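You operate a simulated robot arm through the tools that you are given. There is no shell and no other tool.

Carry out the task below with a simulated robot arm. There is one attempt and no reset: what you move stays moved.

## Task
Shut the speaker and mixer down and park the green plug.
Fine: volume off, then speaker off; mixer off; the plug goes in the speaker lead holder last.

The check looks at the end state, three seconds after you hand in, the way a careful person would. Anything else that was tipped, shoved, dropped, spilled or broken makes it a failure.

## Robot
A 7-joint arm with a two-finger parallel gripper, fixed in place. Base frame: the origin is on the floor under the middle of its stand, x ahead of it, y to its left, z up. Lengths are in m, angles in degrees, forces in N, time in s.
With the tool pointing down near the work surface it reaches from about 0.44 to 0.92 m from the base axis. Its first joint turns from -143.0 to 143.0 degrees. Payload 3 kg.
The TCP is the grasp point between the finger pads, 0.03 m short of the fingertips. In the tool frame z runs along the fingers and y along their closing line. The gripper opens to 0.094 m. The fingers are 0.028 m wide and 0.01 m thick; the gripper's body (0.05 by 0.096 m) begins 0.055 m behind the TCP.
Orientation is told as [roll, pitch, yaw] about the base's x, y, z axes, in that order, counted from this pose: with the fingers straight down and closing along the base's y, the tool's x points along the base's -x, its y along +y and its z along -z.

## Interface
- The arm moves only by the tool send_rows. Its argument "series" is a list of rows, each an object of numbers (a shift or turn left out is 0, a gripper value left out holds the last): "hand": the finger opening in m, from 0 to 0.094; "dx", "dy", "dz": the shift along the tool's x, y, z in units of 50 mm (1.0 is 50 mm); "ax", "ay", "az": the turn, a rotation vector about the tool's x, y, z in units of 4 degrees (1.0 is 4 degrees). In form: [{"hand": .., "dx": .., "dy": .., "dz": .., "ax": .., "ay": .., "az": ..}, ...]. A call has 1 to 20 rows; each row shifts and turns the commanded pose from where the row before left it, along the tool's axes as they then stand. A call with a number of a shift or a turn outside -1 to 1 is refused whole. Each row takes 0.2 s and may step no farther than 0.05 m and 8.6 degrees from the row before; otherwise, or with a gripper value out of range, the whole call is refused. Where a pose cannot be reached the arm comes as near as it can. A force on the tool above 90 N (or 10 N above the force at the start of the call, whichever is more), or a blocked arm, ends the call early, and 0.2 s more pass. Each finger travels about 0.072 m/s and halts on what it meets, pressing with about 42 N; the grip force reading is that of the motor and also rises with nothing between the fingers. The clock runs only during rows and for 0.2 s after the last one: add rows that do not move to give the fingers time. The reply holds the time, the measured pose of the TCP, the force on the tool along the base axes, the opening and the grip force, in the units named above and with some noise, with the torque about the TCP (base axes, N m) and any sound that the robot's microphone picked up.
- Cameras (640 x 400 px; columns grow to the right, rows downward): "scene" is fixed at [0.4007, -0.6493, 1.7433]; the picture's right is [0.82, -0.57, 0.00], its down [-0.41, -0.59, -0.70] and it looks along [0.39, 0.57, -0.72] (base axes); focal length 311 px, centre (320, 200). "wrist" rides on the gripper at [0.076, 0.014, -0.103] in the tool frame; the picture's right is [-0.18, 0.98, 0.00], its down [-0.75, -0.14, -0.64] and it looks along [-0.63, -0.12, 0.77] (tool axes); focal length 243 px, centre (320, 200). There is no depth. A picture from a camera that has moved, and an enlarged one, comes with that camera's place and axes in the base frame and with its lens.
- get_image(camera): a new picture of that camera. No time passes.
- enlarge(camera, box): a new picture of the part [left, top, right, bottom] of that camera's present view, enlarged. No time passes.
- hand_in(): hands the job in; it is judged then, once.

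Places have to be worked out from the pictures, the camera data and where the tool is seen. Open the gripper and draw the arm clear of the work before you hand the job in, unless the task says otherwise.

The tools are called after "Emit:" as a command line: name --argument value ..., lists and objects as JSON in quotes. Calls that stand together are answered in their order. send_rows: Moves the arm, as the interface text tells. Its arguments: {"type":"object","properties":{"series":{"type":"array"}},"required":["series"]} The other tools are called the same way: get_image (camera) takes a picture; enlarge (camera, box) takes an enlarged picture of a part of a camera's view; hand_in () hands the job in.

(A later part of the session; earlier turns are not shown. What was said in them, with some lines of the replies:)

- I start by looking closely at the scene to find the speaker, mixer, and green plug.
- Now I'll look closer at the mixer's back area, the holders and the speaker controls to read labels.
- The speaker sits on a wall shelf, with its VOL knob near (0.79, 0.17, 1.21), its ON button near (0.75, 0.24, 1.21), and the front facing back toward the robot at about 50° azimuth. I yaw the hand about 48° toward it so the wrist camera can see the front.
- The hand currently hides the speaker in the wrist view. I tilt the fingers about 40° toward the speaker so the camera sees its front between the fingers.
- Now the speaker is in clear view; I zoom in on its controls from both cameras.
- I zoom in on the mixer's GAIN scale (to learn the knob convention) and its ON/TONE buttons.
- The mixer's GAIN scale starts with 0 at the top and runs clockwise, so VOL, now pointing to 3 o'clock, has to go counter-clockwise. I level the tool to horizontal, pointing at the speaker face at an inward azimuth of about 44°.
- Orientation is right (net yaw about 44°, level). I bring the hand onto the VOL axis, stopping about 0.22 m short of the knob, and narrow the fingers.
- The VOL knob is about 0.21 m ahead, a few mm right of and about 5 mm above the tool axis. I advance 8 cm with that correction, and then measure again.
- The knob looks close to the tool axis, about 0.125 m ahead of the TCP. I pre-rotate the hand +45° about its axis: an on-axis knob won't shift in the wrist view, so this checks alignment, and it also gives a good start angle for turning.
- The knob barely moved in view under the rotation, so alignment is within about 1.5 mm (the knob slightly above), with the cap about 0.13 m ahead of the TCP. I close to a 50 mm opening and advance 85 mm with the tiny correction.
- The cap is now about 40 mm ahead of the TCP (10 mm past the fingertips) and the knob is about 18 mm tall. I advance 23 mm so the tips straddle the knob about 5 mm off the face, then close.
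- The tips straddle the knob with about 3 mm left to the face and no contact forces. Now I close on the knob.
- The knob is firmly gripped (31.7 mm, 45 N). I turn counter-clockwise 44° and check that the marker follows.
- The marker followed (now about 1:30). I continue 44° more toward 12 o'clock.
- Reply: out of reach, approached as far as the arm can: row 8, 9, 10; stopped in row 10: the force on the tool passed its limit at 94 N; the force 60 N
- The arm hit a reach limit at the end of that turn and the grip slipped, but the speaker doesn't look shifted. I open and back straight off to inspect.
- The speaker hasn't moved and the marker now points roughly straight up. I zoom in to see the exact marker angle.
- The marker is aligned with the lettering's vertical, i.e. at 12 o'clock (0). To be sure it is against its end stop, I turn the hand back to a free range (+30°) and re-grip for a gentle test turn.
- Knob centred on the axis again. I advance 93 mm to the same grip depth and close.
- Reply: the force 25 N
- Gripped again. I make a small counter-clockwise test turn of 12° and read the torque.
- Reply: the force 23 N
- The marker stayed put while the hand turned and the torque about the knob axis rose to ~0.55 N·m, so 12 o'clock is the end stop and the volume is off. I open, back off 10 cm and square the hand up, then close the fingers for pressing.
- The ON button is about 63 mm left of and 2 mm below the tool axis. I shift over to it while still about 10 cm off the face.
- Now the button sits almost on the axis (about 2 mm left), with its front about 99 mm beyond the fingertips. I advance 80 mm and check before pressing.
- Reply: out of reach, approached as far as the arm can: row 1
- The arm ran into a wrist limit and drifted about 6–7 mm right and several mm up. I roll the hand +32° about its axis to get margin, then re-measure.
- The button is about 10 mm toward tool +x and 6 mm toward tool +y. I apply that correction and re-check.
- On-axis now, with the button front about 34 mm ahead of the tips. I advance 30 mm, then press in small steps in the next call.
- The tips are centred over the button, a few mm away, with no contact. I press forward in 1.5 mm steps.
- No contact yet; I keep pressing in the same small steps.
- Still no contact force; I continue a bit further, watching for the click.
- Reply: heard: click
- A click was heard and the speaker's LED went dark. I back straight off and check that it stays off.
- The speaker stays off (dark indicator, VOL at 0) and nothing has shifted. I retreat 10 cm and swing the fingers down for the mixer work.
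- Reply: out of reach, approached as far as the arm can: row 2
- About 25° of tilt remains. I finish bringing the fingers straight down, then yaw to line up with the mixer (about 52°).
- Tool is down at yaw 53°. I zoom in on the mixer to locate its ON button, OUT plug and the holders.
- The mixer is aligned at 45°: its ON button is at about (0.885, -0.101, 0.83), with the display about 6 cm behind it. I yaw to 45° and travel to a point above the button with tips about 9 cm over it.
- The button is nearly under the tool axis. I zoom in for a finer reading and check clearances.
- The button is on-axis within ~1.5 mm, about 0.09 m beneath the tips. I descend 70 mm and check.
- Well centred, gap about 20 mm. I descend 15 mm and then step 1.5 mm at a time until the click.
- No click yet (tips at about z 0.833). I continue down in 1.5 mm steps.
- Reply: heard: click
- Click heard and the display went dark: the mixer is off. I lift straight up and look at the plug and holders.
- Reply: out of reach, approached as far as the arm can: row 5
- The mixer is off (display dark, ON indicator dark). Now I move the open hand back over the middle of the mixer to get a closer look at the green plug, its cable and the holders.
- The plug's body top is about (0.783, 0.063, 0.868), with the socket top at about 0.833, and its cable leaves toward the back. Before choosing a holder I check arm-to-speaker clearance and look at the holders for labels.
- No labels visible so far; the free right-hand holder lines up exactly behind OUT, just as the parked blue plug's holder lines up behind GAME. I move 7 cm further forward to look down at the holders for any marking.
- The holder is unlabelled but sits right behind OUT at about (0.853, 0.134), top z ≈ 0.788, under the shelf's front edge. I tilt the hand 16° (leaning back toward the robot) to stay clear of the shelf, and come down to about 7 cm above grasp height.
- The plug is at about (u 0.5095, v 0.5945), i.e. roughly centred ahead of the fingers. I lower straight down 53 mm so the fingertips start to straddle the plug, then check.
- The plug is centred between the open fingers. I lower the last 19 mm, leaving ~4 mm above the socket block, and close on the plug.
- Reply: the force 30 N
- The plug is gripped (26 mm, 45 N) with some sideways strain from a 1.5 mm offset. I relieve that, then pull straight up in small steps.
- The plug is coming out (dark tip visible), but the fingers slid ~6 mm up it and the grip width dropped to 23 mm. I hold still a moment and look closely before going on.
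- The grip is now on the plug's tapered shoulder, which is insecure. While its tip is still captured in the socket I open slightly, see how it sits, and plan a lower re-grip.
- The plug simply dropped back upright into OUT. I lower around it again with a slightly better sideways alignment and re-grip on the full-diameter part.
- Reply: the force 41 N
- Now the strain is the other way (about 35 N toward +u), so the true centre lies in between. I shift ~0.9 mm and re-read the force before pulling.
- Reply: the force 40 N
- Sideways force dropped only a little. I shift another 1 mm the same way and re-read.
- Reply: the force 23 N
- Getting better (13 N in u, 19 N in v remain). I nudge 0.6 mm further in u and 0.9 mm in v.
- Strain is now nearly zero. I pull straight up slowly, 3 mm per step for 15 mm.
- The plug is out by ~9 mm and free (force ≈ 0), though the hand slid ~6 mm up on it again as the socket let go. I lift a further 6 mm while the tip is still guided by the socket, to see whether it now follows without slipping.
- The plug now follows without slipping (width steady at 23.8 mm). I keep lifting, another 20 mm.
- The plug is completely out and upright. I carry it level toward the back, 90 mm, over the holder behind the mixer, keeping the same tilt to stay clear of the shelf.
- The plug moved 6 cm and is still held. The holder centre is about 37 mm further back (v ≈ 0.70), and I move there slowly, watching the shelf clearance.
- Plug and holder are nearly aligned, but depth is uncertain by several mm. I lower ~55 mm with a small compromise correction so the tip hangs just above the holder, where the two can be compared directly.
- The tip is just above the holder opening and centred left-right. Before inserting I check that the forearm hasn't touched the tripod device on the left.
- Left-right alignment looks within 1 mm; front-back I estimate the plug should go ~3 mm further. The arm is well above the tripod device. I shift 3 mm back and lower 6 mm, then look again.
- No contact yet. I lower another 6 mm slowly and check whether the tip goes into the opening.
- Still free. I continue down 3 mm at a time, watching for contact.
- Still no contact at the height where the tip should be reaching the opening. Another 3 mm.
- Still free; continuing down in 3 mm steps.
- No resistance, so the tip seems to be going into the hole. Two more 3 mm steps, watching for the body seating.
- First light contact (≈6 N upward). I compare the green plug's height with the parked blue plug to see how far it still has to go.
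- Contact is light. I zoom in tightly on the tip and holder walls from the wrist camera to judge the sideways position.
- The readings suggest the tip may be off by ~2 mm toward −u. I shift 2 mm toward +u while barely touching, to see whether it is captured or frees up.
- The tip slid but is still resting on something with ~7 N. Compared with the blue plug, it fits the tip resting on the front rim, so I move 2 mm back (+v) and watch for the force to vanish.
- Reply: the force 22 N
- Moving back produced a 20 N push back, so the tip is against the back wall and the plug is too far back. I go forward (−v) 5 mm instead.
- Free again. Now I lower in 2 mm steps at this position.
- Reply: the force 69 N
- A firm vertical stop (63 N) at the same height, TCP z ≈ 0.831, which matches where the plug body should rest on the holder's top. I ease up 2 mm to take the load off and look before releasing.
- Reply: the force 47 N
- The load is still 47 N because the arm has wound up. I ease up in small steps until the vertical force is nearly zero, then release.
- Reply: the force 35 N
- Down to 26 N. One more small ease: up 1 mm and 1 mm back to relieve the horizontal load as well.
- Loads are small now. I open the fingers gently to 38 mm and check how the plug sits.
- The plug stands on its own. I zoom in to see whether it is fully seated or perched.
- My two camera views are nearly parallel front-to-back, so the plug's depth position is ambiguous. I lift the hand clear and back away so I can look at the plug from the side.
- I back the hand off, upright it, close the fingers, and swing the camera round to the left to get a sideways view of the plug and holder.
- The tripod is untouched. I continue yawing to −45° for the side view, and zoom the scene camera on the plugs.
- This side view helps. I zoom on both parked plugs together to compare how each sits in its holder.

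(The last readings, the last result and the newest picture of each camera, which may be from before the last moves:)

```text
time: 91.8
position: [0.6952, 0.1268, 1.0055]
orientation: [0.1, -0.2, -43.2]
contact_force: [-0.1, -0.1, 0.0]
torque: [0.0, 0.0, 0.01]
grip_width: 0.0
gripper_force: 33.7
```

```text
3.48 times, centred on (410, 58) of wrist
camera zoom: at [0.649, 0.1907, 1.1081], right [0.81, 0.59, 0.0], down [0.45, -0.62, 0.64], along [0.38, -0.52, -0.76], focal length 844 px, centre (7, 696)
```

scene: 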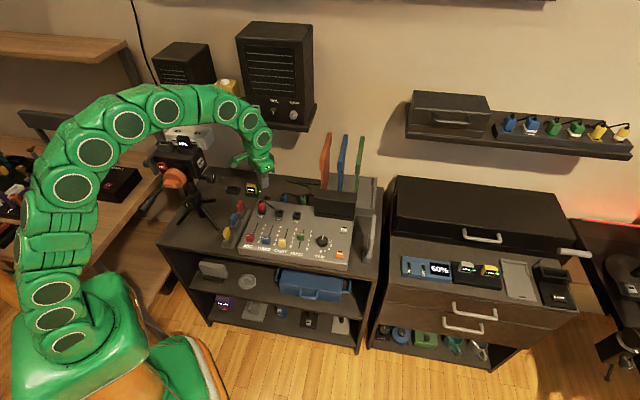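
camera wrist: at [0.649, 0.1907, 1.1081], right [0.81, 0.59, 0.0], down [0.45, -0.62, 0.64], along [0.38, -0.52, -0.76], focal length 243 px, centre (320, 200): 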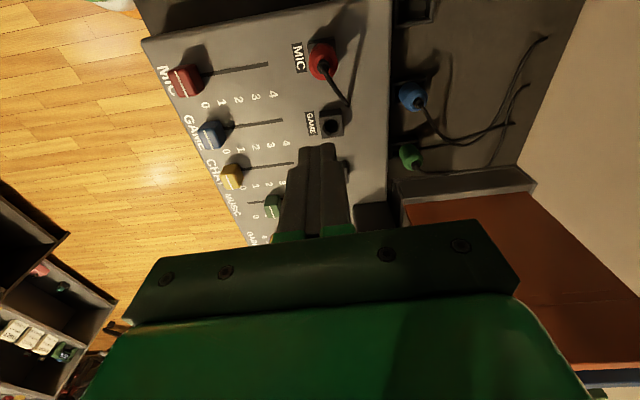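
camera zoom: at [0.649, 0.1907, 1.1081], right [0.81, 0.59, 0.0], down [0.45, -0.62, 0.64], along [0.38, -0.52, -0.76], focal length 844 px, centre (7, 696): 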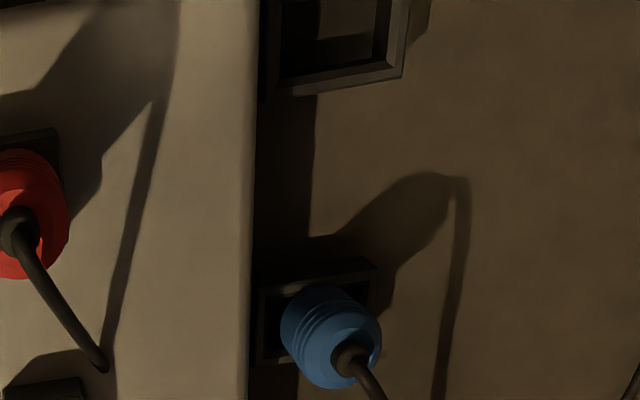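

Triangulating with this wide baseline: green plug top at z ≈ 0.830, v ≈ 0.693 versus the parked blue plug at z ≈ 0.829, v ≈ 0.689. The green plug is fully seated, upright and level with the blue one. I retreat from the work, raise the arm and open the gripper.

Emit:
send_rows --series '[{"dy": -0.9}, {"dy": -0.9}, {"dy": -0.9}, {"dy": -0.5, "dz": -0.7}, {"dz": -0.9, "hand": 0.06}, {"dz": -0.9}, {"dz": -0.9}, {"dz": -0.9}, {"dz": -0.9}, {}]'

Emit:
get_image --camera "scene"

Emit:
enlarge --camera "scene" --box '[275, 185, 325, 215]'

Emit:
enlarge --camera "scene" --box '[200, 160, 400, 285]'

Emit:
enlarge --camera "scene" --box '[150, 20, 330, 135]'

```text
time: 94.0
position: [0.586, 0.0115, 1.2662]
orientation: [0.0, -0.1, -43.2]
contact_force: [0.0, -0.6, -0.6]
torque: [0.04, 0.01, 0.0]
grip_width: 0.0599
gripper_force: 0.0
```

```text
taken
```

scene: 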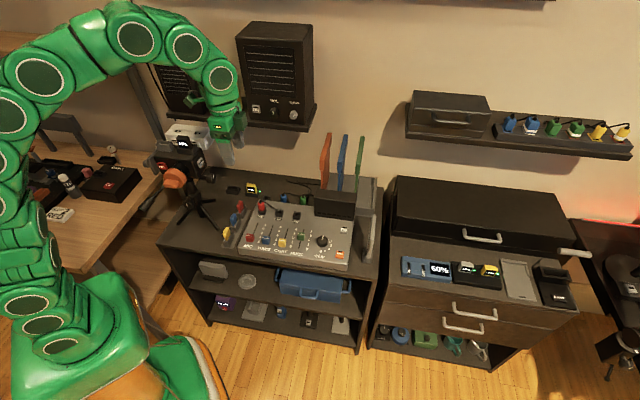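

```text
12.80 times, centred on (300, 200) of scene
camera zoom: at [0.4007, -0.6493, 1.7433], right [0.82, -0.57, 0.0], down [-0.41, -0.59, -0.7], along [0.39, 0.57, -0.72], focal length 3984 px, centre (576, 200)
```

zoom: 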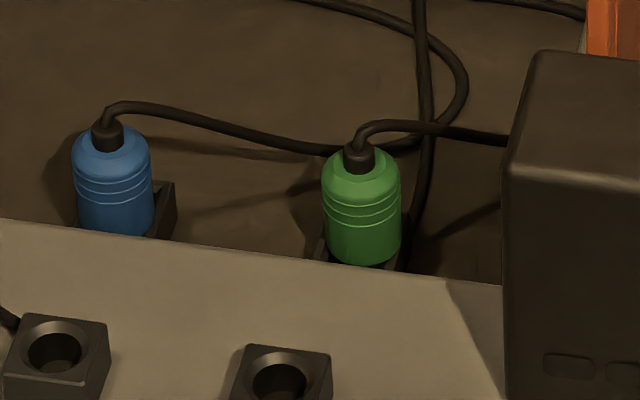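

```text
3.20 times, centred on (300, 222) of scene
camera zoom: at [0.4007, -0.6493, 1.7433], right [0.82, -0.57, 0.0], down [-0.41, -0.59, -0.7], along [0.39, 0.57, -0.72], focal length 996 px, centre (384, 128)
```

zoom: 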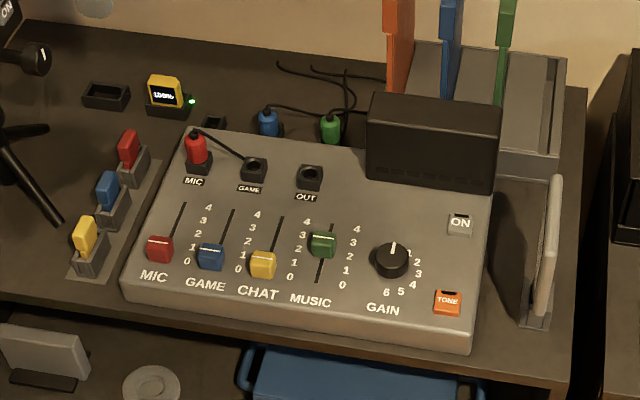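

```text
3.48 times, centred on (240, 78) of scene
camera zoom: at [0.4007, -0.6493, 1.7433], right [0.82, -0.57, 0.0], down [-0.41, -0.59, -0.7], along [0.39, 0.57, -0.72], focal length 1083 px, centre (598, 626)
```

zoom: 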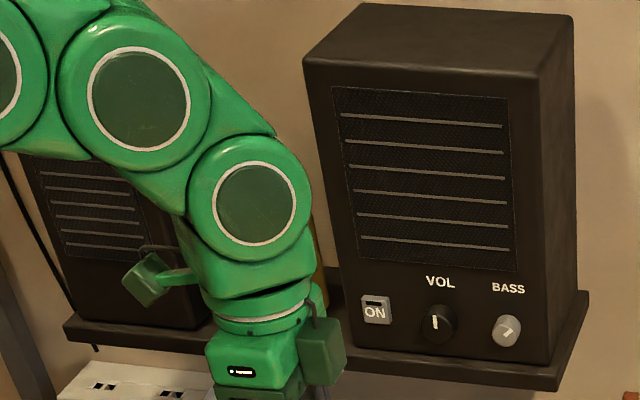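

All looks right: mixer and speaker indicators are dark, VOL is at 0, the display is off, the green plug is parked and nothing else is disturbed. I draw the open hand further back from the work and do a last check.

Emit:
send_rows --series '[{"dx": -0.32, "dy": -0.85, "dz": -0.2}, {"dx": -0.32, "dy": -0.85, "dz": -0.2}, {"dx": -0.32, "dy": -0.85, "dz": -0.2}, {"dx": -0.32, "dy": -0.85, "dz": -0.2}, {}, {}]'

Emit:
get_image --camera "scene"

Emit:
enlarge --camera "scene" --box '[150, 20, 330, 135]'

Emit:
enlarge --camera "scene" --box '[260, 180, 340, 230]'

```text
time: 95.4
position: [0.5146, -0.153, 1.3053]
orientation: [0.0, -0.2, -43.1]
contact_force: [-0.5, 0.1, 0.2]
torque: [0.04, 0.01, 0.0]
grip_width: 0.0601
gripper_force: 0.1
```

```text
taken
```

scene: 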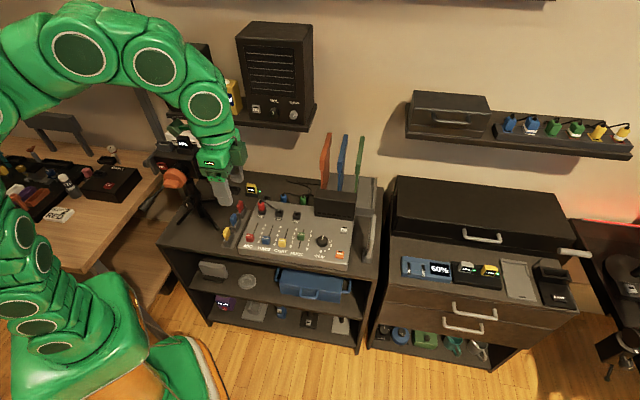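

```text
3.48 times, centred on (240, 78) of scene
camera zoom: at [0.4007, -0.6493, 1.7433], right [0.82, -0.57, 0.0], down [-0.41, -0.59, -0.7], along [0.39, 0.57, -0.72], focal length 1083 px, centre (598, 626)
```

zoom: 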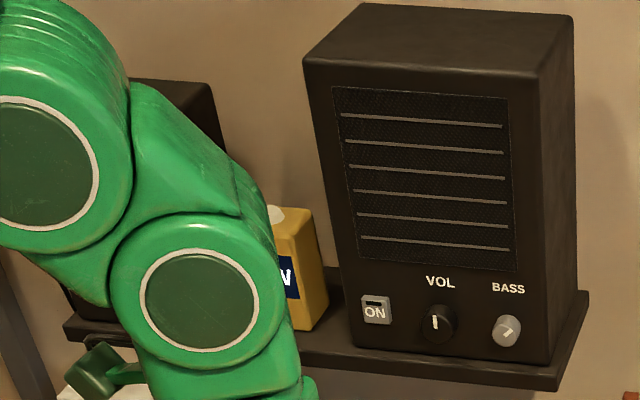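

```text
8.00 times, centred on (300, 205) of scene
camera zoom: at [0.4007, -0.6493, 1.7433], right [0.82, -0.57, 0.0], down [-0.41, -0.59, -0.7], along [0.39, 0.57, -0.72], focal length 2490 px, centre (480, 160)
```

zoom: 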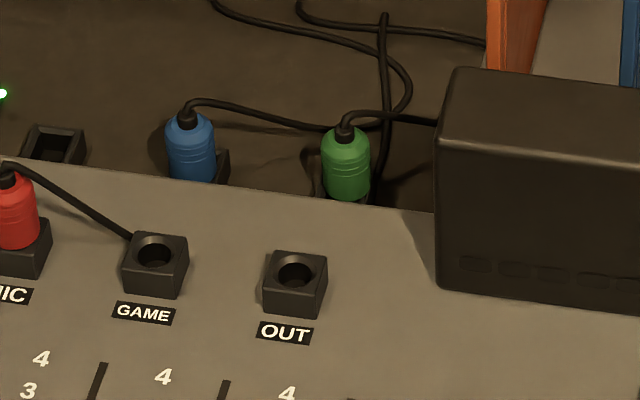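

I'm handing the job in. In the last pictures:
- **Speaker:** VOL is at 0 against its stop and the indicator is dark.
- **Mixer:** its indicator and display are dark.
- **Green plug:** it stands upright in the holder behind OUT, level with the parked blue plug.
- **Arm:** the gripper is open and clear of the work.

The holder has no label. I took it as the speaker lead's because it lines up with OUT, the way the blue plug's holder lines up with GAME.

Emit:
hand_in

```text
The job is handed in.
```

I turned the speaker and mixer off and parked the green plug, then handed the job in. I haven't seen the check's result.

- **Volume:** I turned VOL counter-clockwise until it stopped firmly, with its marker at 12 o'clock. The panel has no scale, so I took that stop as zero.
- **Speaker:** I pressed ON after the volume was down. It clicked and its indicator went dark.
- **Mixer:** I pressed ON. It clicked, and its indicator and display went dark. The faders and GAIN look as they did at the start.
- **Green plug:** I moved it from OUT into the free holder directly behind OUT. It stands upright at the same height as the parked blue plug, about 4–5 mm behind the middle of its slot.

**Holder choice:** the holders have no labels that I could see. I took that one as the speaker lead's because it lines up with OUT, just as the blue plug's holder lines up with GAME.

**Slips on the way:**
- The arm reached its limit while turning VOL, so the grip slipped and the force briefly reached 94 N.
- The plug slid in the fingers when I first pulled it, and it dropped back into OUT before I gripped it again.

Nothing else looked moved afterward. The arm is drawn back with the gripper open.
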